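You operate a simulated robot arm through the tools that you are given. There is no shell and no other tool. Be economical: measure what you need, move in short steps, check, and stop when the job is done.

You are at the controls of a simulated two-armed robot. One attempt, no reset.

JOB
Take the checked tea towel from the top of the boot bench and lay it out flat on the top of the freezer.

Only the result counts: the job must be done as asked and must still hold three seconds after the hand-in. Knocking over, shifting, dropping, spilling or breaking anything else fails it. Flat cloth is picked up by pressing the open fingertips on it (5 to 10 N) and closing them slowly along it; thin cloth reads only 2 to 8 mm in the jaws.

ROBOT AND FRAMES
Two 7-joint arms with two-finger parallel grippers on one trunk, on a base that drives. Base frame: it is fixed to the floor where the robot stands at the start and does not move with it; the origin is under the middle of the robot, x ahead of it, y to its left, z up; the surface under the hand at the start is at about z = 860. Readings come in mm, rad, newtons and seconds.
The left shoulder is at the start at [60, 189, 1178], the right one opposite. With the tool pointing down near the work surface each hand reaches from about 100 to 660 mm from the robot's upright axis, wherever it stands, measured 20 degrees to its own side. Places, roughly: top of the freezer [500, 1000, 900]. Payload 3.43 kg a hand.
The tool frame of a hand sits at the grasp point between the pads (the TCP): z along the fingers, y along the line on which they close. The tips reach 30 mm beyond it. The gripper opens to 94 mm. The fingers are 28 mm wide and 10 mm thick; the gripper's body (50 by 96 mm) begins 55 mm behind the TCP.
Orientation is told as [roll, pitch, yaw] about the base's x, y, z axes, in that order, counted from this pose: with the fingers straight down and closing along the base's y, the tool's x points along the base's -x, its y along +y and its z along -z.

CONTROLS
- The arms move only by the tool send_rows. It takes "left_moves", "right_moves" or both (then of equal length, played together; a hand with none holds still); each is text: rows parted by semicolons, each of 7 numbers parted by spaces: the shift along the tool's x, y, z in mm, then the turn, a rotation vector about the tool's x, y, z in rad, then the opening, from 0 (shut) to 1 (fully open). In form: tx ty tz rx ry rz fingers; .... A call has 1 to 10 rows; each row shifts and turns the commanded pose from where the row before left it, along the tool's axes as they then stand. Rows are played at 5 a second. More than 50 mm and 0.15 rad between two rows, or a gripper value outside its range, and nothing of the call is played. A pose out of reach is approached as far as the arm can. The call stops where the force on the tool passes 40 N (or 10 N more than at its start, if that is more) or the arm is blocked; 0.2 s more then pass. The fingers move at their own pace (about 153 mm/s each) and stop on an object; they squeeze with about 37 N. The grip force told is the motor's: it shows also when the fingers shut on nothing. Time passes only in rows, and 0.2 s behind the last, so rows that do not move let the fingers close. The reply holds the time, the measured pose of the TCP, the force on the tool along the base axes, the opening and the grip force, in the units named above and with some noise, with the torque about the TCP (base axes, N m) and any sound that the robot's microphone picked up.
- Cameras (640 x 400 px; columns grow to the right, rows downward): "scene" is now at [-4.2, 21.9, 1717.7]; the picture's right is [0.36, -0.93, 0.00], its down [-0.81, -0.32, -0.50] and it looks along [0.46, 0.18, -0.87] (base axes); focal length 249 px, centre (320, 200). "left" rides on the left gripper at [76, -14, -103] in its tool frame; the picture's right is [0.18, 0.98, 0.00], its down [-0.75, 0.14, -0.64] and it looks along [-0.63, 0.12, 0.77] (tool axes); focal length 243 px, centre (320, 200). "right" rides on the right gripper at [76, 14, -102] in its tool frame; the picture's right is [-0.18, 0.98, 0.00], its down [-0.75, -0.14, -0.64] and it looks along [-0.63, -0.12, 0.77] (tool axes); focal length 243 px, centre (320, 200). There is no depth. A picture from a camera that has moved, and an enlarged one, comes with that camera's place and axes in the base frame and with its lens. The place of the scene camera against the robot may be out by one fixed shift of up to 12 mm in any direction.
- grab_frame(camera): a new picture of that camera. The clock stands still meanwhile.
- slide_trunk(by): slides the trunk up (or, below 0, down) by that many mm; the arms and the scene camera ride with it, the base frame stays. It gives what a move gives, with no picture.
- steer(legs): drives the robot by 1 to 6 legs, each [ahead, left, turn to the left] in mm, mm and rad, along the robot's own axes; the way and the turn of a leg run together, so that a leg with both is an arc; at most 1500 mm and 3.142 rad a leg. The arms and the cameras ride along, it lands a little off, and it stops where it bumps. It gives what a move gives.
- head_to(pan, tilt): turns the head with the scene camera to pan (to the left, within 1.501 rad either way) and tilt (down, from -0.506 to 1.204), counted from straight ahead of the robot. It gives what a move gives.
- close_up(camera, box): a new picture of the part [left, top, right, bottom] of that camera's present view, enlarged. The clock stands still meanwhile.
- job_done(): hands the job in; it is judged then, once.

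Work in short steps. Places have to be worked out from the pictures, the camera data and where the tool is seen: move nearer, look again, correct. Check each grasp and each placing, and mend what went wrong. You have 120 turns and 100 pictures in all, those below and enlarged ones among them. Open the grippers and draw the arms clear of the work before you hand the job in, unless the task says otherwise; then end with one line.

The tools are called as name(argument=value, ...) on one line, values as JSON. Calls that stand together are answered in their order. send_rows: Moves the arms, as the interface text tells. Its arguments: {"type":"object","properties":{"left_moves":{"type":"string"},"right_moves":{"type":"string"}},"required":[]} The other tools are called the same way: slide_trunk (by) slides the trunk up or down; steer (legs) drives the base; head_to (pan, tilt) turns the head that bears the scene camera; grab_frame (camera) takes a picture; close_up (camera, box) takes an enlarged picture of a part of a camera's view; job_done () hands the job in.

At the start:

```text
clock: 0.0
left_tcp_pos: [291.9, 378.3, 1146.5]
left_tool_rot: [0.0, 0.0, -0.001]
left_contact_force: [-0.1, -0.1, 0.6]
left_torque: [0.02, 0.02, 0.02]
left_gripper_width: 94.0
left_gripper_force: 0.1
right_tcp_pos: [345.9, 41.4, 1205.0]
right_tool_rot: [0.0, 0.0, 0.001]
right_contact_force: [-0.7, 0.3, -0.7]
right_torque: [-0.01, 0.01, -0.02]
right_gripper_width: 94.0
right_gripper_force: 0.1
trunk travel left (down, up): [-850.0, 140.0]
robot x, y, heading: [-0.6, 2.0, -0.004]
head pan, tilt: [0.372, 1.052]
```

scene: 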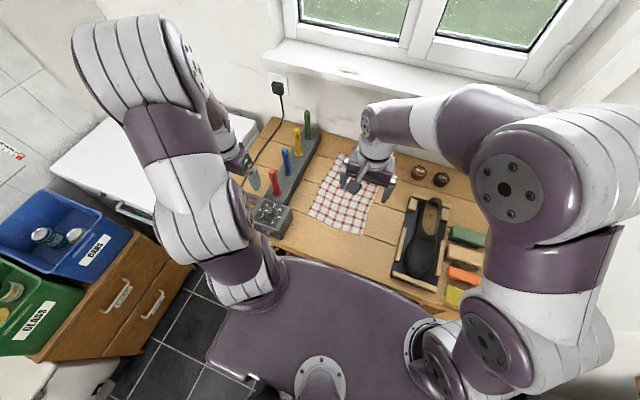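
right: 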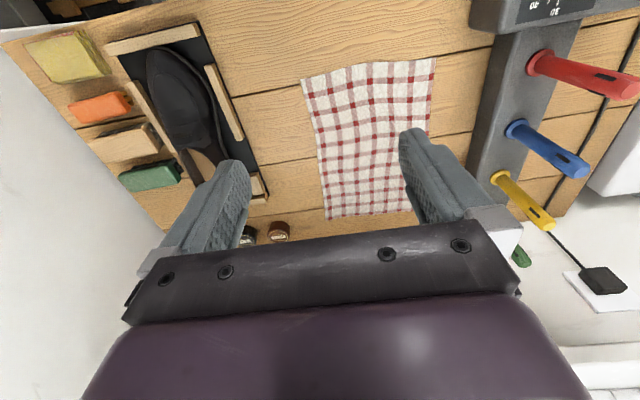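
left: 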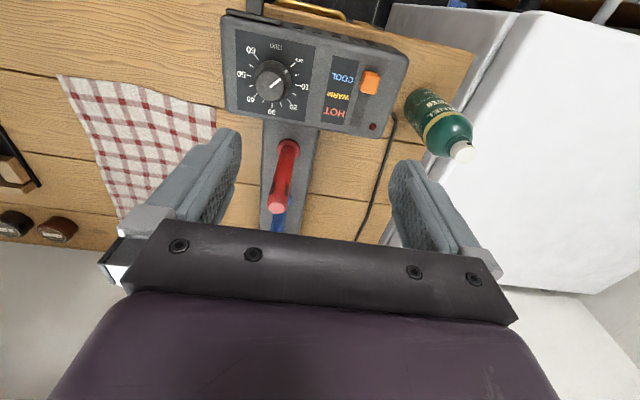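

The towel lies at about x 370–710, y 0–235 on the bench (z≈860). I'll look left at the freezer first.

head_to(pan=1.1, tilt=0.8)

grab_frame(camera="scene")

```text
clock: 1.1
left_tcp_pos: [291.3, 378.1, 1146.1]
left_tool_rot: [-0.001, -0.001, -0.002]
left_contact_force: [-0.2, -0.4, 0.1]
left_torque: [-0.03, 0.0, -0.01]
left_gripper_width: 94.0
left_gripper_force: 0.1
right_tcp_pos: [346.0, 41.4, 1204.0]
right_tool_rot: [-0.001, 0.0, -0.001]
right_contact_force: [0.1, 0.2, 0.0]
right_torque: [-0.01, 0.04, -0.01]
right_gripper_width: 94.1
right_gripper_force: 0.0
trunk travel left (down, up): [-850.0, 140.0]
robot x, y, heading: [0.4, 1.8, -0.003]
head pan, tilt: [1.1, 0.799]
```

```text
96 pictures are left
camera scene: at [-29.3, 69.6, 1736.4], right [0.89, -0.45, 0.0], down [-0.33, -0.64, -0.7], along [0.32, 0.62, -0.72], focal length 249 px, centre (320, 200)
```

scene: 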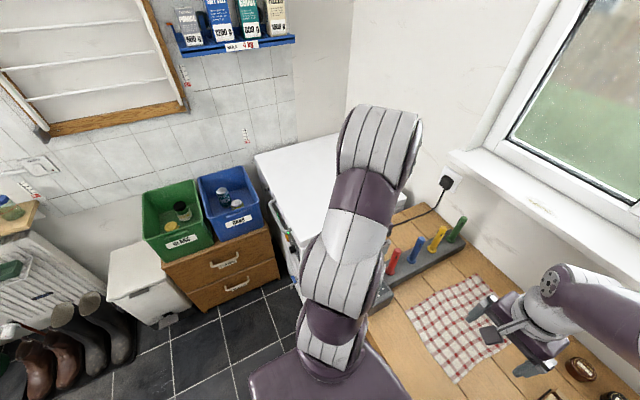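

The freezer top is in the far-left corner (front edge x≈160, y≈640–1290) and looks empty so far. I'll bring both hands above the towel's near edge, with the jaws partly open.

send_rows(left_moves="-20 -40 0 0 0 0 0.4;-20 -40 0 0 0 0 0.4;-20 -40 0 0 0 0 0.4;-20 -40 5 0 0 0 0.4;-20 -23 35 0 0 0 0.4;0 0 45 0 0 0 0.4", right_moves="-8 -2 25 0 0 0 0.4;-8 -2 25 0 0 0 0.4;-8 -2 25 0 0 0 0.4;-8 -2 25 0 0 0 0.4;-8 -2 25 0 0 0 0.4;-6 -1 25 0 0 0 0.4")

grab_frame(camera="scene")

grab_frame(camera="left")

grab_frame(camera="right")

```text
clock: 2.5
left_tcp_pos: [388.6, 192.3, 1060.7]
left_tool_rot: [0.0, 0.0, 0.0]
left_contact_force: [0.9, 1.0, 1.0]
left_torque: [-0.02, 0.01, 0.01]
left_gripper_width: 37.7
left_gripper_force: 0.1
right_tcp_pos: [394.3, 32.9, 1055.4]
right_tool_rot: [0.001, 0.001, -0.001]
right_contact_force: [-1.4, -0.2, 0.5]
right_torque: [-0.01, 0.03, 0.0]
right_gripper_width: 37.7
right_gripper_force: 0.1
trunk travel left (down, up): [-850.0, 140.0]
robot x, y, heading: [0.7, 0.3, -0.005]
head pan, tilt: [1.1, 0.799]
```

```text
95 pictures are left
camera scene: at [-27.0, 70.9, 1736.5], right [0.89, -0.45, 0.0], down [-0.33, -0.64, -0.7], along [0.32, 0.62, -0.72], focal length 249 px, centre (320, 200)
```

scene: 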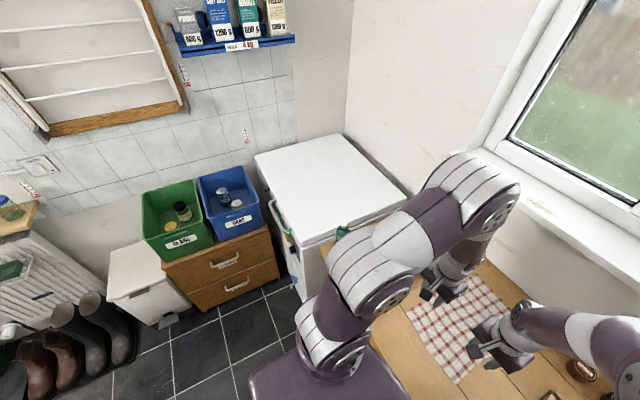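

```text
94 pictures are left
camera left: at [313.1, 181.3, 1163.9], right [-0.18, 0.98, 0.0], down [0.75, 0.14, 0.64], along [0.63, 0.12, -0.77], focal length 243 px, centre (320, 200)
```

left: 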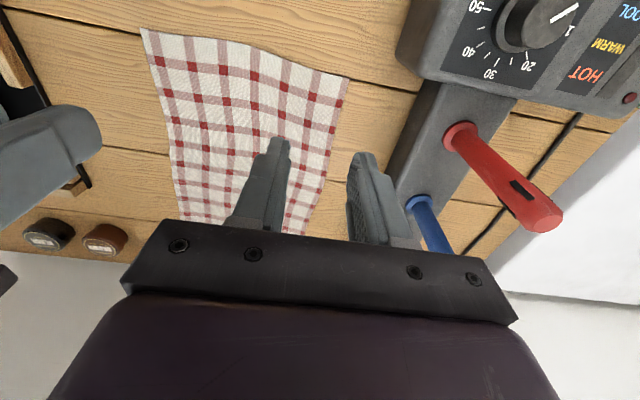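

```text
93 pictures are left
camera right: at [318.3, 47.0, 1157.8], right [0.18, 0.98, 0.0], down [0.75, -0.14, 0.64], along [0.63, -0.12, -0.77], focal length 243 px, centre (320, 200)
```

right: 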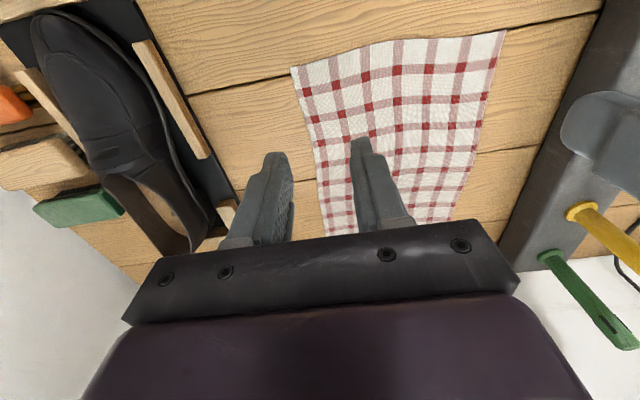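

The freezer top is clear (x≈172–750, y≈600–1260). The towel's near corners are at about (372,5) and (377,227). I'll nudge inward and descend to just above the cloth.

send_rows(left_moves="-11 0 40 0 0 0 0.4;0 0 40 0 0 0 0.4;0 0 40 0 0 0 0.4;0 0 32 0 0 0 0.4;0 0 0 0 0 0 0.4", right_moves="-5 7 40 0 0 0 0.4;0 0 40 0 0 0 0.4;0 0 40 0 0 0 0.4;0 0 27 0 0 0 0.4;0 0 0 0 0 0 0.4")

grab_frame(camera="left")

grab_frame(camera="right")

```text
clock: 3.7
left_tcp_pos: [398.4, 190.3, 908.6]
left_tool_rot: [0.0, -0.001, 0.0]
left_contact_force: [0.0, 0.8, 0.7]
left_torque: [0.02, -0.06, -0.03]
left_gripper_width: 37.4
left_gripper_force: 0.1
right_tcp_pos: [397.8, 36.8, 909.0]
right_tool_rot: [-0.001, 0.001, 0.0]
right_contact_force: [-0.9, -0.7, 0.2]
right_torque: [-0.03, 0.02, -0.03]
right_gripper_width: 37.5
right_gripper_force: 0.1
trunk travel left (down, up): [-850.0, 140.0]
robot x, y, heading: [-0.5, -2.3, -0.001]
head pan, tilt: [1.1, 0.799]
```

```text
92 pictures are left
camera left: at [323.2, 178.3, 1011.7], right [-0.18, 0.98, 0.0], down [0.75, 0.14, 0.64], along [0.63, 0.12, -0.77], focal length 243 px, centre (320, 200)
```

left: 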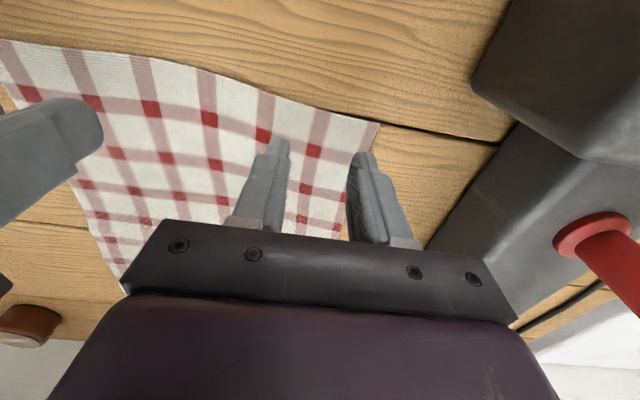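

```text
91 pictures are left
camera right: at [321.6, 50.8, 1011.4], right [0.18, 0.98, 0.0], down [0.75, -0.14, 0.64], along [0.63, -0.12, -0.77], focal length 243 px, centre (320, 200)
```

right: 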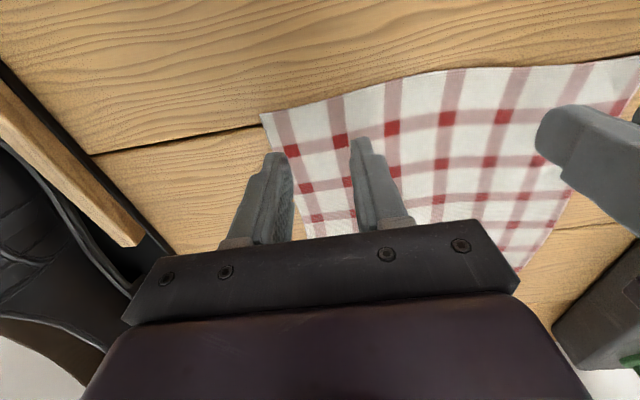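

The fingers are about 18 mm above the towel, and both corners are within the jaws. I'll descend gently to contact.

send_rows(left_moves="0 0 8 0 0 0 0.4;0 0 6 0 0 0 0.4;0 0 2 0 0 0 0.4;0 0 0 0 0 0 0.4", right_moves="0 4 8 0 0 0 0.4;0 0 6 0 0 0 0.4;0 0 2 0 0 0 0.4;0 0 0 0 0 0 0.4")

```text
clock: 4.7
left_tcp_pos: [401.5, 194.7, 892.8]
left_tool_rot: [0.002, 0.0, 0.001]
left_contact_force: [-0.1, 0.8, 0.6]
left_torque: [0.02, -0.01, -0.01]
left_gripper_width: 37.8
left_gripper_force: 0.2
right_tcp_pos: [397.8, 42.8, 891.6]
right_tool_rot: [0.001, -0.001, 0.0]
right_contact_force: [0.4, 0.6, 1.2]
right_torque: [-0.05, -0.04, -0.01]
right_gripper_width: 37.6
right_gripper_force: 0.1
trunk travel left (down, up): [-850.0, 140.0]
robot x, y, heading: [-1.1, 1.6, -0.002]
head pan, tilt: [1.1, 0.799]
```

Not quite in contact yet (about 1 N). I'll press a little more.

send_rows(left_moves="0 0 2 0 0 0 0.4;0 0 1 0 0 0 0.4;0 0 0 0 0 0 0.4", right_moves="0 0 2 0 0 0 0.4;0 0 1 0 0 0 0.4;0 0 0 0 0 0 0.4")

```text
clock: 5.7
left_tcp_pos: [401.6, 194.3, 891.5]
left_tool_rot: [0.0, -0.003, 0.001]
left_contact_force: [-1.4, -0.2, 7.5]
left_torque: [0.12, 0.06, 0.04]
left_gripper_width: 37.4
left_gripper_force: 0.0
right_tcp_pos: [397.9, 42.2, 890.7]
right_tool_rot: [0.003, -0.008, 0.0]
right_contact_force: [-2.6, -1.1, 15.0]
right_torque: [-0.39, 0.15, -0.06]
right_gripper_width: 37.6
right_gripper_force: 0.2
trunk travel left (down, up): [-850.0, 140.0]
robot x, y, heading: [0.1, -2.3, -0.0]
head pan, tilt: [1.1, 0.799]
stopped in row 3 (right hand): the force on the tool passed its limit at 41 N (the readings are from after the stop); the commanded pose is now the measured one
```

There is contact: left 7.5 N, right 15 N. I'll ease the right up slightly, then close slowly.

send_rows(left_moves="0 0 0 0 0 0 0.36;0 0 0 0 0 0 0.32;0 0 0 0 0 0 0.27;0 0 0 0 0 0 0.22;0 0 0 0 0 0 0.17;0 0 0 0 0 0 0.12;0 0 0 0 0 0 0.07;0 0 0 0 0 0 0.03;0 0 0 0 0 0 0;0 0 0 0 0 0 0", right_moves="0 0 -0.5 0 0 0 0.36;0 0 0 0 0 0 0.32;0 0 0 0 0 0 0.27;0 0 0 0 0 0 0.22;0 0 0 0 0 0 0.17;0 0 0 0 0 0 0.12;0 0 0 0 0 0 0.07;0 0 0 0 0 0 0.03;0 0 0 0 0 0 0;0 0 0 0 0 0 0")

grab_frame(camera="left")

grab_frame(camera="right")

```text
clock: 7.9
left_tcp_pos: [400.3, 194.3, 890.4]
left_tool_rot: [0.002, 0.0, 0.001]
left_contact_force: [0.2, -4.5, 12.4]
left_torque: [-0.08, 0.03, 0.03]
left_gripper_width: 2.2
left_gripper_force: 36.9
right_tcp_pos: [396.6, 40.6, 892.9]
right_tool_rot: [0.005, -0.007, 0.0]
right_contact_force: [3.0, 1.0, 22.3]
right_torque: [0.11, 0.16, -0.03]
right_gripper_width: 0.0
right_gripper_force: 32.8
trunk travel left (down, up): [-850.0, 140.0]
robot x, y, heading: [-3.6, -4.2, 0.001]
head pan, tilt: [1.1, 0.799]
```

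```text
90 pictures are left
camera left: at [324.0, 181.4, 993.9], right [-0.18, 0.98, 0.0], down [0.75, 0.14, 0.64], along [0.63, 0.12, -0.77], focal length 243 px, centre (320, 200)
```

left: 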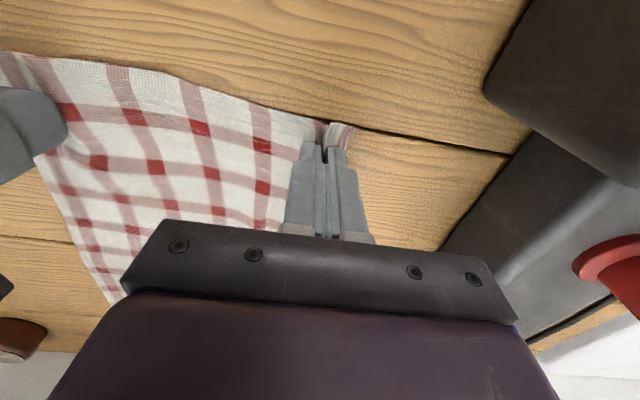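

```text
89 pictures are left
camera right: at [321.2, 55.4, 993.9], right [0.18, 0.98, 0.01], down [0.75, -0.14, 0.65], along [0.64, -0.11, -0.76], focal length 243 px, centre (320, 200)
```

right: 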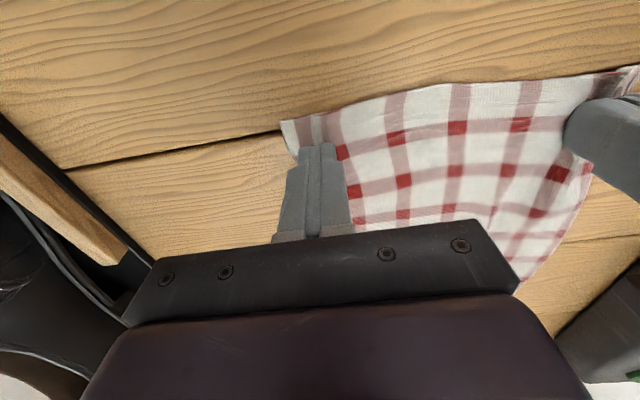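

The left has the cloth (2.2 mm) but the right slipped (0 mm), and the right corner is now at y≈25. I'll raise the right hand, reopen it further inward, and look.

send_rows(right_moves="0 0 -8 0 0 0 0;0 0 -7 0 0 0 0;0 17 0 0 0 0 0.4;0 0 0 0 0 0 0.4")

grab_frame(camera="right")

```text
clock: 8.9
left_tcp_pos: [400.5, 193.4, 891.8]
left_tool_rot: [0.0, -0.002, 0.0]
left_contact_force: [-2.5, -1.8, 23.3]
left_torque: [0.04, 0.07, 0.01]
left_gripper_width: 1.9
left_gripper_force: 37.0
right_tcp_pos: [397.5, 58.5, 905.3]
right_tool_rot: [0.002, -0.005, 0.0]
right_contact_force: [-0.6, 0.2, -0.9]
right_torque: [-0.01, 0.02, -0.01]
right_gripper_width: 37.3
right_gripper_force: 0.0
trunk travel left (down, up): [-850.0, 140.0]
robot x, y, heading: [-1.5, 1.7, -0.003]
head pan, tilt: [1.1, 0.799]
```

```text
88 pictures are left
camera right: at [320.4, 72.1, 1007.6], right [0.18, 0.98, 0.0], down [0.75, -0.14, 0.65], along [0.64, -0.12, -0.76], focal length 243 px, centre (320, 200)
```

right: 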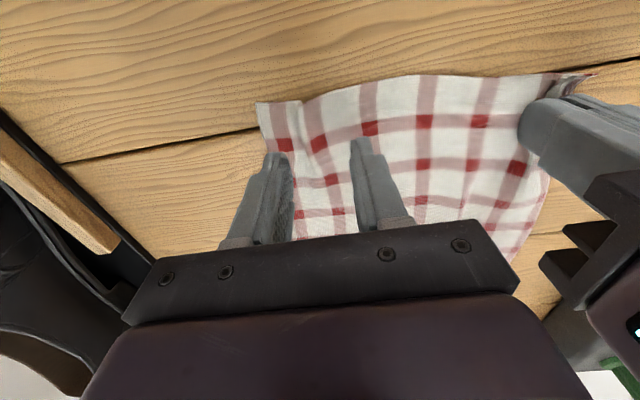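

The jaws are now well inside the corner. I'll descend again gently, easing the left up 1 mm.

send_rows(left_moves="0 0 -1 0 0 0 0;0 0 0 0 0 0 0;0 0 0 0 0 0 0;0 0 0 0 0 0 0;0 0 0 0 0 0 0", right_moves="0 0 7 0 0 0 0.4;0 0 5 0 0 0 0.4;0 0 1 0 0 0 0.4;0 0 0.5 0 0 0 0.4;0 0 0 0 0 0 0.4")

```text
clock: 10.1
left_tcp_pos: [400.2, 194.6, 891.8]
left_tool_rot: [0.0, 0.001, 0.0]
left_contact_force: [-0.1, -1.7, 4.2]
left_torque: [0.02, -0.01, 0.0]
left_gripper_width: 1.8
left_gripper_force: 37.0
right_tcp_pos: [399.6, 58.4, 891.5]
right_tool_rot: [0.003, -0.007, -0.001]
right_contact_force: [0.1, 0.1, 1.1]
right_torque: [-0.04, 0.02, 0.02]
right_gripper_width: 37.9
right_gripper_force: 0.3
trunk travel left (down, up): [-850.0, 140.0]
robot x, y, heading: [1.5, 0.1, -0.001]
head pan, tilt: [1.1, 0.799]
```

send_rows(right_moves="0 0 1 0 0 0 0.4;0 0 0 0 0 0 0.4")

```text
clock: 10.7
left_tcp_pos: [400.3, 195.6, 892.8]
left_tool_rot: [0.001, 0.001, 0.001]
left_contact_force: [0.5, -0.3, 1.3]
left_torque: [0.0, 0.01, 0.02]
left_gripper_width: 1.9
left_gripper_force: 36.8
right_tcp_pos: [400.3, 58.9, 892.4]
right_tool_rot: [0.005, -0.006, 0.0]
right_contact_force: [-1.1, -1.9, 10.5]
right_torque: [-0.32, 0.09, -0.02]
right_gripper_width: 38.1
right_gripper_force: 0.3
trunk travel left (down, up): [-850.0, 140.0]
robot x, y, heading: [-1.2, 1.0, -0.003]
head pan, tilt: [1.1, 0.799]
```

The torque shows only the outer finger carrying load, so I'll level the roll slightly.

send_rows(right_moves="0 0 0 0.01 0 0 0.4;0 0 0 0 0 0 0.4")

```text
clock: 11.3
left_tcp_pos: [401.0, 194.4, 892.1]
left_tool_rot: [-0.001, 0.0, 0.001]
left_contact_force: [0.0, -0.2, 1.6]
left_torque: [0.0, 0.01, 0.0]
left_gripper_width: 2.0
left_gripper_force: 36.9
right_tcp_pos: [399.6, 59.3, 892.1]
right_tool_rot: [-0.007, -0.002, 0.0]
right_contact_force: [-0.1, 1.2, 5.6]
right_torque: [0.03, 0.01, 0.01]
right_gripper_width: 38.1
right_gripper_force: 0.0
trunk travel left (down, up): [-850.0, 140.0]
robot x, y, heading: [-0.2, 1.9, 0.0]
head pan, tilt: [1.1, 0.799]
```

Both fingers now share the load at 5.6 N. I'll add 0.3 mm and close slowly.

send_rows(right_moves="0 0 0.3 0 0 0 0.36;0 0 0 0 0 0 0.32;0 0 0 0 0 0 0.27;0 0 0 0 0 0 0.22;0 0 0 0 0 0 0.17;0 0 0 0 0 0 0.12;0 0 0 0 0 0 0.07;0 0 0 0 0 0 0.03;0 0 0 0 0 0 0;0 0 0 0 0 0 0")

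grab_frame(camera="right")

```text
clock: 13.5
left_tcp_pos: [400.8, 194.7, 891.6]
left_tool_rot: [0.001, -0.001, -0.001]
left_contact_force: [-0.3, -0.2, 1.1]
left_torque: [0.07, -0.01, 0.0]
left_gripper_width: 2.0
left_gripper_force: 36.8
right_tcp_pos: [399.9, 58.8, 891.3]
right_tool_rot: [-0.009, -0.005, 0.0]
right_contact_force: [0.5, 0.0, 2.7]
right_torque: [-0.01, 0.02, 0.01]
right_gripper_width: 2.1
right_gripper_force: 36.3
trunk travel left (down, up): [-850.0, 140.0]
robot x, y, heading: [-1.7, -2.2, 0.001]
head pan, tilt: [1.1, 0.799]
```

```text
87 pictures are left
camera right: at [323.3, 73.5, 993.7], right [0.18, 0.98, -0.01], down [0.75, -0.14, 0.65], along [0.63, -0.12, -0.76], focal length 243 px, centre (320, 200)
```

right: 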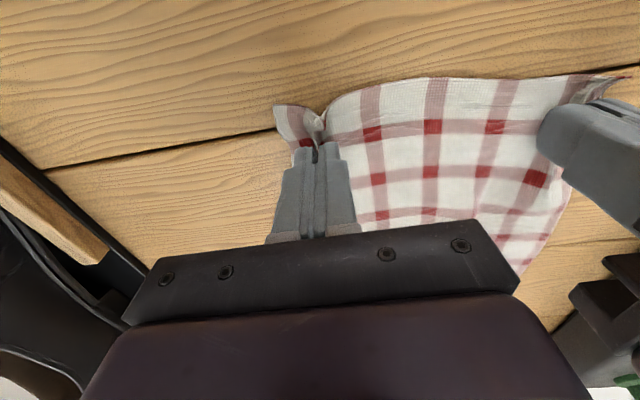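

Both hands hold the cloth (2.0 and 2.1 mm). I'll lift slowly.

send_rows(left_moves="0 0 -15 0 0 0 0;0 0 -25 0 0 0 0;0 0 -30 0 0 0 0;0 0 -30 0 0 0 0;0 0 -30 0 0 0 0;0 0 -30 0 0 0 0;0 0 -30 0 0 0 0;0 0 -30 0 0 0 0;0 0 -30 0 0 0 0;0 0 -30 0 0 0 0", right_moves="0 0 -15 0 0 0 0;0 0 -25 0 0 0 0;0 0 -30 0 0 0 0;0 0 -30 0 0 0 0;0 0 -30 0 0 0 0;0 0 -30 0 0 0 0;0 0 -30 0 0 0 0;0 0 -30 0 0 0 0;0 0 -30 0 0 0 0;0 0 -30 0 0 0 0")

send_rows(left_moves="0 0 -30 0 0 0 0;0 0 -30 0 0 0 0;0 0 -30 0 0 0 0;0 0 0 0 0 0 0", right_moves="0 0 -30 0 0 0 0;0 0 -30 0 0 0 0;0 0 -30 0 0 0 0;0 0 0 0 0 0 0")

head_to(pan=0.4, tilt=0.9)

grab_frame(camera="scene")

grab_frame(camera="right")

```text
clock: 15.7
left_tcp_pos: [399.1, 196.3, 1175.7]
left_tool_rot: [0.0, 0.0, 0.0]
left_contact_force: [0.0, -0.2, 1.4]
left_torque: [0.0, 0.03, 0.01]
left_gripper_width: 2.2
left_gripper_force: 36.7
right_tcp_pos: [399.3, 60.1, 1169.3]
right_tool_rot: [-0.007, -0.005, -0.001]
right_contact_force: [-0.2, 0.7, -0.3]
right_torque: [0.04, -0.01, -0.01]
right_gripper_width: 1.9
right_gripper_force: 36.9
trunk travel left (down, up): [-850.0, 140.0]
robot x, y, heading: [-0.3, -1.0, -0.001]
head pan, tilt: [1.1, 0.799]
```

```text
clock: 16.7
left_tcp_pos: [397.0, 197.2, 1252.2]
left_tool_rot: [-0.006, 0.004, 0.001]
left_contact_force: [-5.2, -36.2, -7.9]
left_torque: [-1.14, 0.19, -0.12]
left_gripper_width: 2.1
left_gripper_force: 36.5
left hand out of reach, approached as far as the arm can: row 3
right_tcp_pos: [383.4, 51.7, 1225.7]
right_tool_rot: [-0.003, -0.008, 0.0]
right_contact_force: [6.0, 37.0, 7.3]
right_torque: [1.22, -0.17, -0.05]
right_gripper_width: 2.1
right_gripper_force: 36.7
right hand out of reach, approached as far as the arm can: row 2, 3
trunk travel left (down, up): [-850.0, 140.0]
robot x, y, heading: [-3.4, 1.9, 0.002]
head pan, tilt: [1.1, 0.799]
```

```text
clock: 17.7
left_tcp_pos: [398.8, 197.2, 1252.2]
left_tool_rot: [-0.002, -0.001, 0.002]
left_contact_force: [-5.9, -43.6, -9.1]
left_torque: [-1.36, 0.21, -0.22]
left_gripper_width: 2.4
left_gripper_force: 36.6
right_tcp_pos: [382.8, 50.4, 1226.1]
right_tool_rot: [-0.003, -0.008, -0.001]
right_contact_force: [6.4, 43.2, 8.8]
right_torque: [1.48, -0.19, -0.03]
right_gripper_width: 2.1
right_gripper_force: 36.9
trunk travel left (down, up): [-850.0, 140.0]
robot x, y, heading: [2.4, -0.5, -0.004]
head pan, tilt: [0.4, 0.901]
```

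```text
86 pictures are left
camera scene: at [3.8, 27.2, 1728.5], right [0.39, -0.92, 0.0], down [-0.72, -0.31, -0.62], along [0.57, 0.24, -0.78], focal length 249 px, centre (320, 200)
```

scene: 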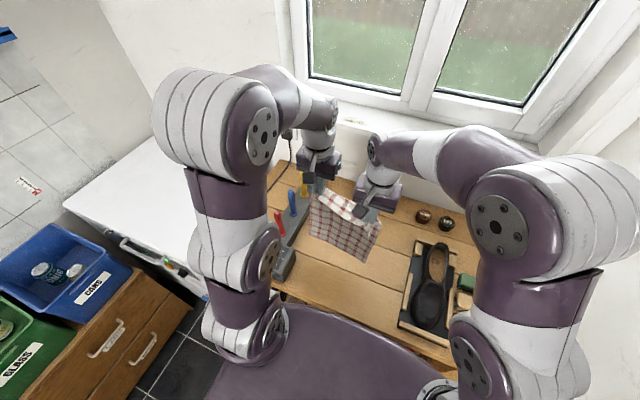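

```text
85 pictures are left
camera right: at [306.4, 66.0, 1327.2], right [0.18, 0.98, 0.0], down [0.75, -0.14, 0.65], along [0.64, -0.12, -0.76], focal length 243 px, centre (320, 200)
```

right: 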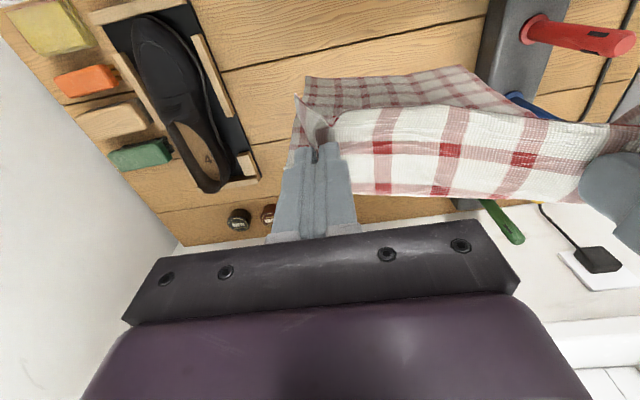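

Reach ran out and the hands are stretching the cloth (about 40 N). I'll lower the left to match the right and relax the gap.

send_rows(left_moves="0 -3 20 0 0 0 0;0 0 20 0 0 0 0;0 0 0 0 0 0 0", right_moves="0 4 5 0 0 0 0;-8 0 5 0 0 0 0;0 0 0 0 0 0 0")

```text
clock: 18.5
left_tcp_pos: [399.7, 193.8, 1212.5]
left_tool_rot: [0.001, -0.002, -0.001]
left_contact_force: [-0.4, -7.7, -0.3]
left_torque: [-0.26, 0.04, -0.06]
left_gripper_width: 2.1
left_gripper_force: 36.6
right_tcp_pos: [390.2, 53.2, 1213.8]
right_tool_rot: [-0.009, -0.004, 0.0]
right_contact_force: [-0.3, 8.3, -0.4]
right_torque: [0.25, -0.01, 0.02]
right_gripper_width: 2.1
right_gripper_force: 36.4
trunk travel left (down, up): [-850.0, 140.0]
robot x, y, heading: [0.7, 1.9, -0.003]
head pan, tilt: [0.4, 0.901]
```

Tension is relaxed. I'll raise the trunk for clearance and look at the base and floor space to the left before driving.

slide_trunk(by=135)

head_to(pan=1.5, tilt=1.1)

grab_frame(camera="scene")

```text
clock: 20.2
left_tcp_pos: [399.9, 194.3, 1346.7]
left_tool_rot: [0.0, 0.001, -0.001]
left_contact_force: [-0.8, -4.5, -0.3]
left_torque: [-0.13, -0.01, -0.04]
left_gripper_width: 1.9
left_gripper_force: 37.0
right_tcp_pos: [390.9, 53.7, 1349.3]
right_tool_rot: [-0.009, -0.003, 0.002]
right_contact_force: [0.7, 3.5, -0.6]
right_torque: [0.15, -0.04, 0.05]
right_gripper_width: 1.8
right_gripper_force: 36.7
trunk travel left (down, up): [-985.0, 5.0]
robot x, y, heading: [-1.1, -1.8, 0.002]
head pan, tilt: [0.4, 0.901]
```

```text
clock: 21.5
left_tcp_pos: [399.3, 194.1, 1347.1]
left_tool_rot: [-0.001, -0.001, -0.001]
left_contact_force: [-0.3, -3.6, 0.2]
left_torque: [-0.1, -0.01, -0.04]
left_gripper_width: 2.1
left_gripper_force: 36.9
right_tcp_pos: [391.8, 54.7, 1349.2]
right_tool_rot: [-0.008, -0.007, 0.002]
right_contact_force: [0.7, 3.1, -1.1]
right_torque: [0.1, -0.01, 0.01]
right_gripper_width: 2.1
right_gripper_force: 36.8
trunk travel left (down, up): [-985.0, 5.0]
robot x, y, heading: [-3.3, 2.5, -0.004]
head pan, tilt: [1.499, 1.1]
```

```text
84 pictures are left
camera scene: at [-61.2, 60.8, 1849.7], right [1.0, -0.07, 0.0], down [-0.06, -0.89, -0.45], along [0.03, 0.45, -0.89], focal length 249 px, centre (320, 200)
```

scene: 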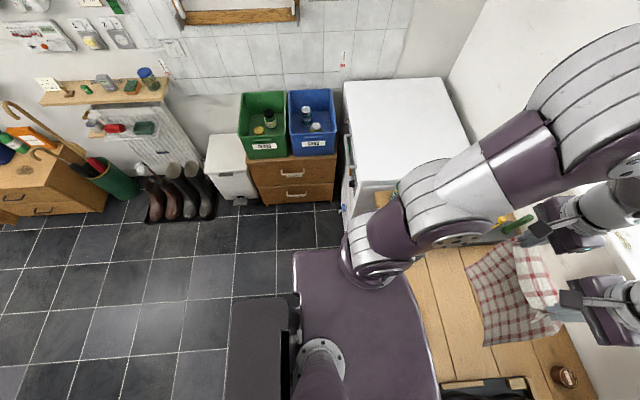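

The base looks about 235 mm half-width, and the cabinet front is at y≈950. I'll back off 80 mm, strafe left 450 mm with the cloth held high, then look again.

steer(legs=[[-80, 0, 0], [0, 450, 0]])

grab_frame(camera="scene")

```text
clock: 24.9
left_tcp_pos: [317.6, 643.9, 1347.0]
left_tool_rot: [0.002, 0.001, 0.002]
left_contact_force: [-0.7, -3.6, -0.6]
left_torque: [-0.11, 0.01, -0.04]
left_gripper_width: 1.8
left_gripper_force: 36.7
right_tcp_pos: [310.1, 503.6, 1350.2]
right_tool_rot: [-0.005, -0.005, 0.003]
right_contact_force: [-0.2, 3.8, -0.2]
right_torque: [0.16, 0.01, 0.0]
right_gripper_width: 1.8
right_gripper_force: 36.6
trunk travel left (down, up): [-985.0, 5.0]
robot x, y, heading: [-79.0, 449.4, 0.001]
head pan, tilt: [1.499, 1.1]
```

```text
83 pictures are left
camera scene: at [-141.8, 507.7, 1849.8], right [1.0, -0.07, 0.0], down [-0.06, -0.89, -0.46], along [0.03, 0.45, -0.89], focal length 249 px, centre (320, 200)
```

scene: 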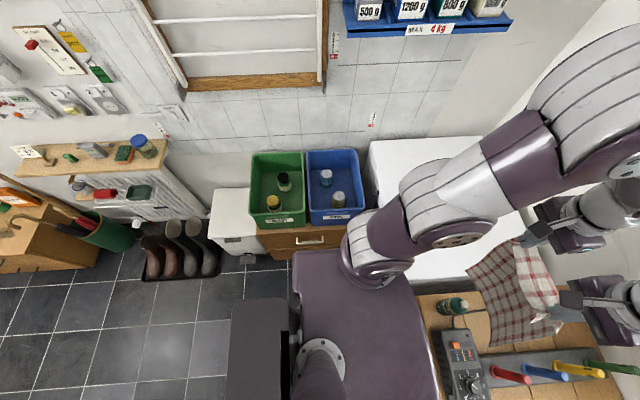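

There is about 280 mm of clearance left. I'll strafe another 190 mm, then turn 0.15 left.

steer(legs=[[0, 190, 0], [0, 0, 0.15]])

head_to(pan=0.5, tilt=0.9)

grab_frame(camera="scene")

grab_frame(camera="left")

grab_frame(camera="right")

```text
clock: 26.2
left_tcp_pos: [322.1, 756.1, 1344.9]
left_tool_rot: [-0.005, 0.003, -0.023]
left_contact_force: [0.1, -1.8, 0.0]
left_torque: [-0.13, 0.02, 0.02]
left_gripper_width: 2.1
left_gripper_force: 37.0
right_tcp_pos: [312.7, 616.9, 1348.5]
right_tool_rot: [-0.01, -0.002, -0.022]
right_contact_force: [1.2, 3.4, -0.6]
right_torque: [-0.01, 0.0, 0.0]
right_gripper_width: 2.1
right_gripper_force: 37.0
trunk travel left (down, up): [-985.0, 5.0]
robot x, y, heading: [-83.3, 563.2, -0.025]
head pan, tilt: [1.499, 1.1]
stopped in leg 1: the robot was blocked; the commanded pose is now the measured one
```

```text
clock: 27.4
left_tcp_pos: [319.9, 752.4, 1346.1]
left_tool_rot: [-0.002, 0.001, -0.023]
left_contact_force: [0.9, -3.1, -0.3]
left_torque: [-0.08, -0.01, -0.06]
left_gripper_width: 1.9
left_gripper_force: 36.7
right_tcp_pos: [308.9, 613.0, 1349.9]
right_tool_rot: [-0.007, -0.004, -0.023]
right_contact_force: [0.0, 2.9, 0.0]
right_torque: [0.11, 0.03, 0.01]
right_gripper_width: 1.9
right_gripper_force: 36.5
trunk travel left (down, up): [-985.0, 5.0]
robot x, y, heading: [-83.6, 566.0, -0.024]
head pan, tilt: [0.499, 0.901]
```

```text
82 pictures are left
camera scene: at [-82.4, 600.1, 1863.5], right [0.46, -0.89, 0.0], down [-0.7, -0.36, -0.62], along [0.55, 0.28, -0.78], focal length 249 px, centre (320, 200)
```

scene: 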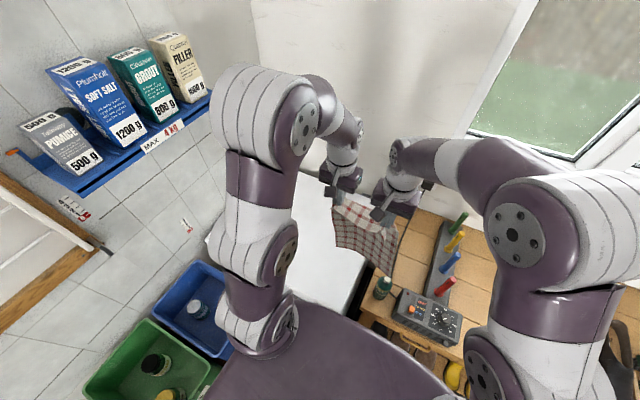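

```text
81 pictures are left
camera left: at [243.3, 740.8, 1449.2], right [-0.16, 0.99, 0.0], down [0.76, 0.12, 0.64], along [0.63, 0.1, -0.77], focal length 243 px, centre (320, 200)
```

left: 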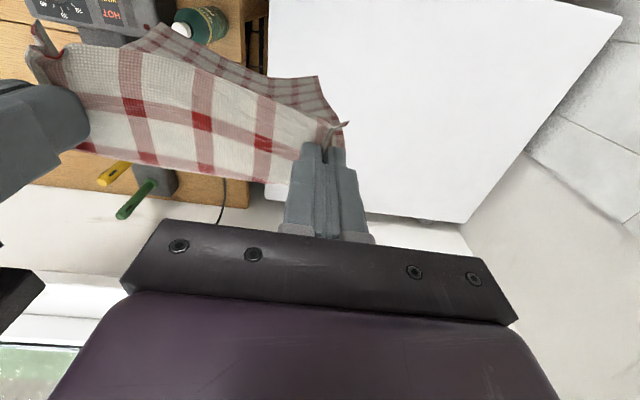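

```text
80 pictures are left
camera right: at [232.6, 629.0, 1451.2], right [0.21, 0.98, -0.01], down [0.75, -0.15, 0.65], along [0.63, -0.14, -0.76], focal length 243 px, centre (320, 200)
```

right: 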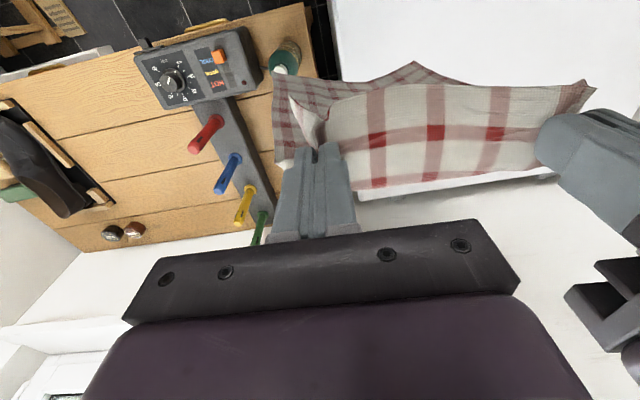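

The drive was blocked at y≈563. I'll look at what it touched.

head_to(pan=1.3, tilt=1.2)

grab_frame(camera="scene")

```text
clock: 28.6
left_tcp_pos: [318.4, 750.9, 1347.2]
left_tool_rot: [0.0, -0.001, -0.022]
left_contact_force: [-0.8, -3.8, 0.3]
left_torque: [-0.09, 0.02, -0.02]
left_gripper_width: 1.9
left_gripper_force: 37.0
right_tcp_pos: [307.3, 610.9, 1349.4]
right_tool_rot: [-0.007, -0.006, -0.022]
right_contact_force: [0.8, 2.6, -0.2]
right_torque: [0.08, -0.04, 0.02]
right_gripper_width: 1.9
right_gripper_force: 36.7
trunk travel left (down, up): [-985.0, 5.0]
robot x, y, heading: [-83.9, 565.7, -0.025]
head pan, tilt: [1.3, 1.201]
```

```text
79 pictures are left
camera scene: at [-134.0, 617.5, 1843.7], right [0.96, -0.29, 0.0], down [-0.27, -0.89, -0.36], along [0.1, 0.35, -0.93], focal length 249 px, centre (320, 200)
```

scene: 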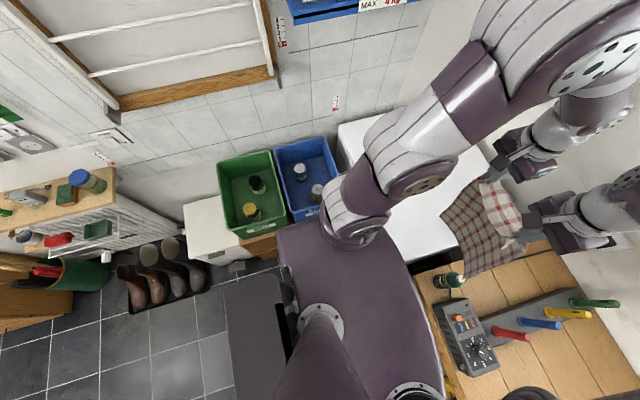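

Something at the front-left stopped it, likely the freezer handle. I'll ease off, turn left 0.27, then move a bit further left, which keeps the base corner clear.

steer(legs=[[-10, -15, 0], [0, 0, 0.275]])

steer(legs=[[15, 60, 0]])

grab_frame(camera="left")

```text
clock: 30.3
left_tcp_pos: [241.0, 838.2, 1347.1]
left_tool_rot: [0.0, 0.0, 0.252]
left_contact_force: [0.6, -3.2, 0.3]
left_torque: [-0.09, -0.03, -0.05]
left_gripper_width: 2.2
left_gripper_force: 36.2
right_tcp_pos: [269.9, 700.8, 1349.8]
right_tool_rot: [-0.006, -0.005, 0.255]
right_contact_force: [-0.3, 2.3, -1.1]
right_torque: [0.12, 0.0, 0.0]
right_gripper_width: 1.8
right_gripper_force: 36.8
trunk travel left (down, up): [-985.0, 5.0]
robot x, y, heading: [-93.0, 549.2, 0.252]
head pan, tilt: [1.3, 1.201]
```

```text
clock: 31.3
left_tcp_pos: [242.3, 892.5, 1349.0]
left_tool_rot: [0.007, 0.0, 0.253]
left_contact_force: [1.3, -3.7, 1.0]
left_torque: [0.04, -0.04, -0.1]
left_gripper_width: 2.0
left_gripper_force: 37.0
right_tcp_pos: [270.4, 755.0, 1350.5]
right_tool_rot: [0.0, -0.007, 0.252]
right_contact_force: [-0.8, 3.2, 0.0]
right_torque: [0.13, 0.02, 0.01]
right_gripper_width: 2.1
right_gripper_force: 36.7
trunk travel left (down, up): [-985.0, 5.0]
robot x, y, heading: [-95.5, 609.7, 0.25]
head pan, tilt: [1.3, 1.201]
```

```text
78 pictures are left
camera left: at [172.1, 860.3, 1451.5], right [-0.42, 0.91, 0.01], down [0.69, 0.32, 0.64], along [0.58, 0.28, -0.77], focal length 243 px, centre (320, 200)
```

left: 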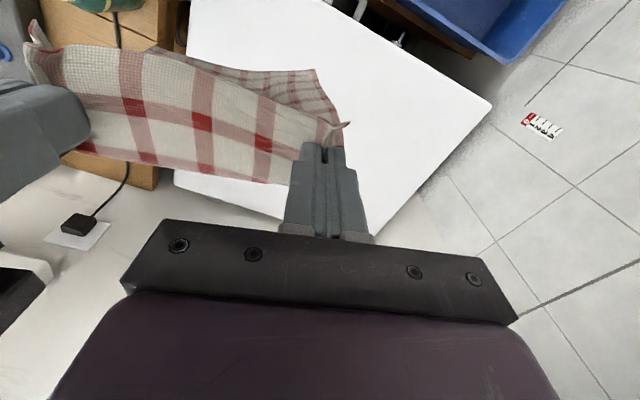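

The stand is good (x≈-95, y≈610, heading 0.25). I'll edge forward 20 mm, then square the hands to the freezer (yaw back 0.25).

steer(legs=[[20, 0, 0]])

send_rows(left_moves="0 0 0 0 0 0.125 0;0 0 0 0 0 0.125 0;0 0 0 0 0 0 0", right_moves="0 0 0 0 0 0.125 0;0 0 0 0 0 0.125 0;0 0 0 0 0 0 0")

```text
clock: 32.1
left_tcp_pos: [255.8, 906.4, 1347.7]
left_tool_rot: [-0.003, -0.003, 0.252]
left_contact_force: [0.5, -1.9, 1.1]
left_torque: [-0.09, -0.05, -0.08]
left_gripper_width: 2.2
left_gripper_force: 36.1
right_tcp_pos: [282.3, 769.6, 1351.0]
right_tool_rot: [-0.007, -0.009, 0.252]
right_contact_force: [-0.7, 2.4, 0.5]
right_torque: [0.05, -0.07, 0.02]
right_gripper_width: 1.8
right_gripper_force: 36.7
trunk travel left (down, up): [-985.0, 5.0]
robot x, y, heading: [-77.9, 616.1, 0.256]
head pan, tilt: [1.3, 1.201]
```

```text
clock: 32.9
left_tcp_pos: [261.1, 907.6, 1346.6]
left_tool_rot: [-0.002, 0.001, 0.002]
left_contact_force: [0.1, -1.8, 0.0]
left_torque: [0.01, -0.01, 0.04]
left_gripper_width: 1.8
left_gripper_force: 36.9
right_tcp_pos: [286.7, 771.1, 1350.3]
right_tool_rot: [-0.004, -0.006, 0.001]
right_contact_force: [-0.3, 1.7, 0.2]
right_torque: [0.03, -0.01, 0.08]
right_gripper_width: 2.2
right_gripper_force: 37.2
trunk travel left (down, up): [-985.0, 5.0]
robot x, y, heading: [-75.9, 616.6, 0.251]
head pan, tilt: [1.3, 1.201]
```

The hands are square. I'll bring them level at x≈212 over the freezer's front part and lower the trunk 70.

send_rows(left_moves="12 -3.5 0 0 0 0 0;12 -3.5 0 0 0 0 0;12 -3.5 0 0 0 0 0;13 -3.5 0 0 0 0 0;0 0 0 0 0 0 0", right_moves="19 -4 0 0 0 0 0;19 -4 1 0 0 0 0;19 -4 1 0 0 0 0;18 -4 1 0 0 0 0;0 0 0 0 0 0 0")

slide_trunk(by=-70)

head_to(pan=0.15, tilt=1.0)

grab_frame(camera="scene")

grab_frame(camera="left")

grab_frame(camera="right")

```text
clock: 34.1
left_tcp_pos: [209.6, 892.2, 1345.5]
left_tool_rot: [0.001, 0.0, 0.001]
left_contact_force: [-0.4, -0.8, -0.1]
left_torque: [0.01, 0.02, 0.03]
left_gripper_width: 2.1
left_gripper_force: 36.3
right_tcp_pos: [215.6, 754.7, 1348.1]
right_tool_rot: [-0.007, -0.006, 0.004]
right_contact_force: [0.6, 0.3, 0.1]
right_torque: [-0.01, 0.02, 0.04]
right_gripper_width: 2.0
right_gripper_force: 37.0
trunk travel left (down, up): [-985.0, 5.0]
robot x, y, heading: [-78.2, 620.8, 0.256]
head pan, tilt: [1.3, 1.201]
```

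```text
clock: 35.1
left_tcp_pos: [210.1, 892.7, 1276.5]
left_tool_rot: [0.0, 0.0, 0.001]
left_contact_force: [-1.6, -0.2, 0.6]
left_torque: [0.0, -0.01, 0.02]
left_gripper_width: 2.0
left_gripper_force: 36.5
right_tcp_pos: [214.7, 753.7, 1277.7]
right_tool_rot: [-0.006, -0.006, 0.004]
right_contact_force: [-0.2, 0.0, 0.5]
right_torque: [0.01, -0.03, 0.04]
right_gripper_width: 1.9
right_gripper_force: 37.1
trunk travel left (down, up): [-915.0, 75.0]
robot x, y, heading: [-74.5, 616.4, 0.257]
head pan, tilt: [1.3, 1.201]
```

```text
clock: 36.5
left_tcp_pos: [211.7, 892.6, 1275.2]
left_tool_rot: [0.0, -0.001, 0.003]
left_contact_force: [-0.3, -0.8, -1.3]
left_torque: [0.0, 0.0, -0.02]
left_gripper_width: 2.1
left_gripper_force: 36.7
right_tcp_pos: [215.0, 754.4, 1276.1]
right_tool_rot: [-0.005, -0.008, 0.003]
right_contact_force: [-0.2, 1.0, -0.3]
right_torque: [0.05, -0.01, 0.04]
right_gripper_width: 2.1
right_gripper_force: 36.6
trunk travel left (down, up): [-915.0, 75.0]
robot x, y, heading: [-73.8, 624.7, 0.255]
head pan, tilt: [0.15, 1.0]
```

```text
77 pictures are left
camera scene: at [-76.9, 628.5, 1786.3], right [0.39, -0.92, 0.0], down [-0.77, -0.33, -0.54], along [0.5, 0.21, -0.84], focal length 249 px, centre (320, 200)
```

scene: 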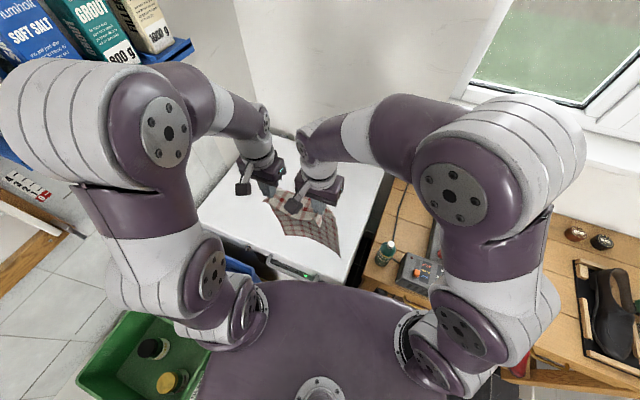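

```text
76 pictures are left
camera left: at [134.7, 879.5, 1378.5], right [-0.19, 0.98, 0.0], down [0.75, 0.14, 0.64], along [0.63, 0.12, -0.77], focal length 243 px, centre (320, 200)
```

left: 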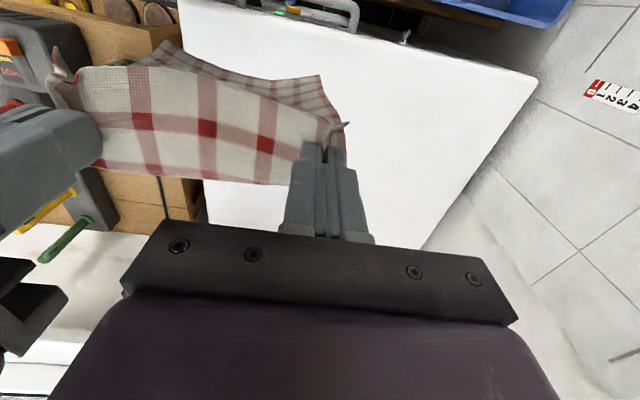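

```text
75 pictures are left
camera right: at [138.4, 768.7, 1378.8], right [0.18, 0.98, 0.0], down [0.75, -0.14, 0.65], along [0.64, -0.12, -0.76], focal length 243 px, centre (320, 200)
```

right: 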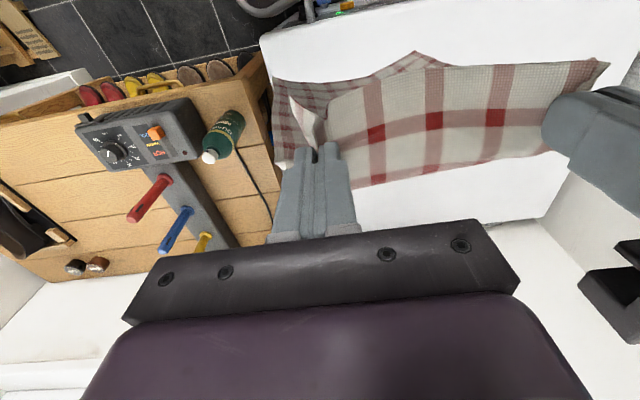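

The freezer's near corner is at about (178,657), and the towel's right bottom corner hangs near y≈677. I'll shift the robot left about 30 mm for margin.

steer(legs=[[8, 32, 0]])

```text
clock: 37.4
left_tcp_pos: [210.0, 917.4, 1276.2]
left_tool_rot: [0.005, 0.002, 0.004]
left_contact_force: [0.1, -1.1, 0.3]
left_torque: [0.04, -0.01, 0.04]
left_gripper_width: 1.8
left_gripper_force: 36.5
right_tcp_pos: [214.0, 778.8, 1278.0]
right_tool_rot: [0.002, -0.005, 0.003]
right_contact_force: [0.5, 0.4, -0.9]
right_torque: [0.05, 0.01, 0.08]
right_gripper_width: 2.1
right_gripper_force: 37.1
trunk travel left (down, up): [-915.0, 75.0]
robot x, y, heading: [-80.9, 652.7, 0.256]
head pan, tilt: [0.15, 1.0]
```

I'll lower the trunk until the cloth's bottom edge nearly touches, then tilt both hands outward 0.3 rad for reach.

slide_trunk(by=-60)

send_rows(left_moves="0 0 0 0 -0.1 0 0;0 0 0 0 -0.1 0 0;0 0 0 0 -0.1 0 0;0 0 0 0 0 0 0", right_moves="0 0 0 0 -0.1 0 0;0 0 0 0 -0.1 0 0;0 0 0 0 -0.1 0 0;0 0 0 0 0 0 0")

grab_frame(camera="left")

grab_frame(camera="right")

grab_frame(camera="scene")

```text
clock: 38.4
left_tcp_pos: [207.3, 922.9, 1216.7]
left_tool_rot: [0.0, -0.001, 0.003]
left_contact_force: [0.2, -0.4, 0.0]
left_torque: [0.01, 0.03, 0.02]
left_gripper_width: 1.9
left_gripper_force: 36.9
right_tcp_pos: [211.7, 785.8, 1216.5]
right_tool_rot: [-0.006, -0.007, 0.002]
right_contact_force: [0.2, 0.7, -0.8]
right_torque: [0.03, -0.01, 0.04]
right_gripper_width: 1.7
right_gripper_force: 37.4
trunk travel left (down, up): [-855.0, 135.0]
robot x, y, heading: [-77.8, 651.2, 0.253]
head pan, tilt: [0.15, 1.0]
```

```text
clock: 39.4
left_tcp_pos: [206.7, 923.6, 1217.2]
left_tool_rot: [0.001, -0.3, 0.006]
left_contact_force: [-0.2, 0.4, 0.1]
left_torque: [-0.01, -0.02, 0.02]
left_gripper_width: 2.4
left_gripper_force: 37.0
right_tcp_pos: [212.7, 786.2, 1218.0]
right_tool_rot: [-0.005, -0.307, 0.006]
right_contact_force: [-0.3, 0.3, -0.7]
right_torque: [0.0, -0.03, 0.05]
right_gripper_width: 1.8
right_gripper_force: 36.9
trunk travel left (down, up): [-855.0, 135.0]
robot x, y, heading: [-75.9, 654.4, 0.252]
head pan, tilt: [0.15, 1.0]
```

```text
74 pictures are left
camera left: at [104.6, 910.9, 1291.4], right [-0.18, 0.98, -0.06], down [0.53, 0.14, 0.84], along [0.83, 0.12, -0.55], focal length 243 px, centre (320, 200)
```

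left: 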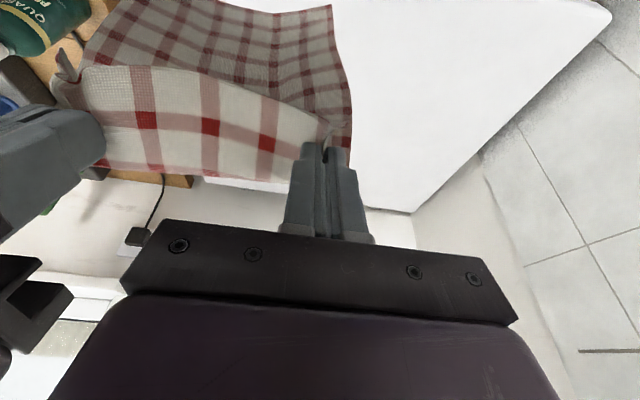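

```text
73 pictures are left
camera right: at [108.7, 801.0, 1291.9], right [0.17, 0.98, 0.05], down [0.52, -0.13, 0.84], along [0.83, -0.12, -0.54], focal length 243 px, centre (320, 200)
```

right: 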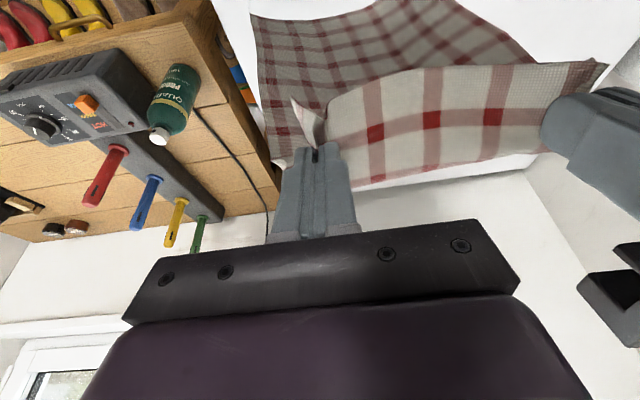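

```text
72 pictures are left
camera scene: at [-79.7, 660.9, 1726.3], right [0.39, -0.92, 0.0], down [-0.77, -0.33, -0.54], along [0.5, 0.21, -0.84], focal length 249 px, centre (320, 200)
```

scene: 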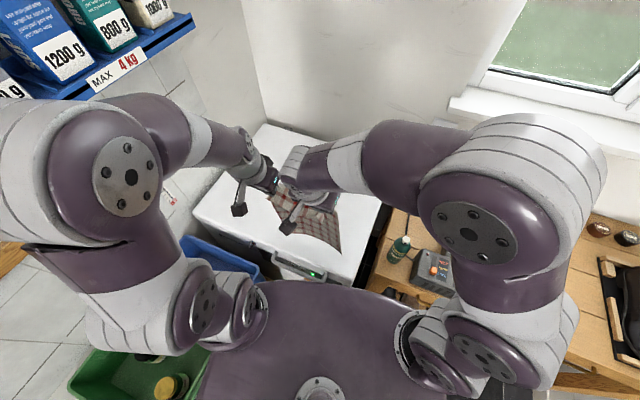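

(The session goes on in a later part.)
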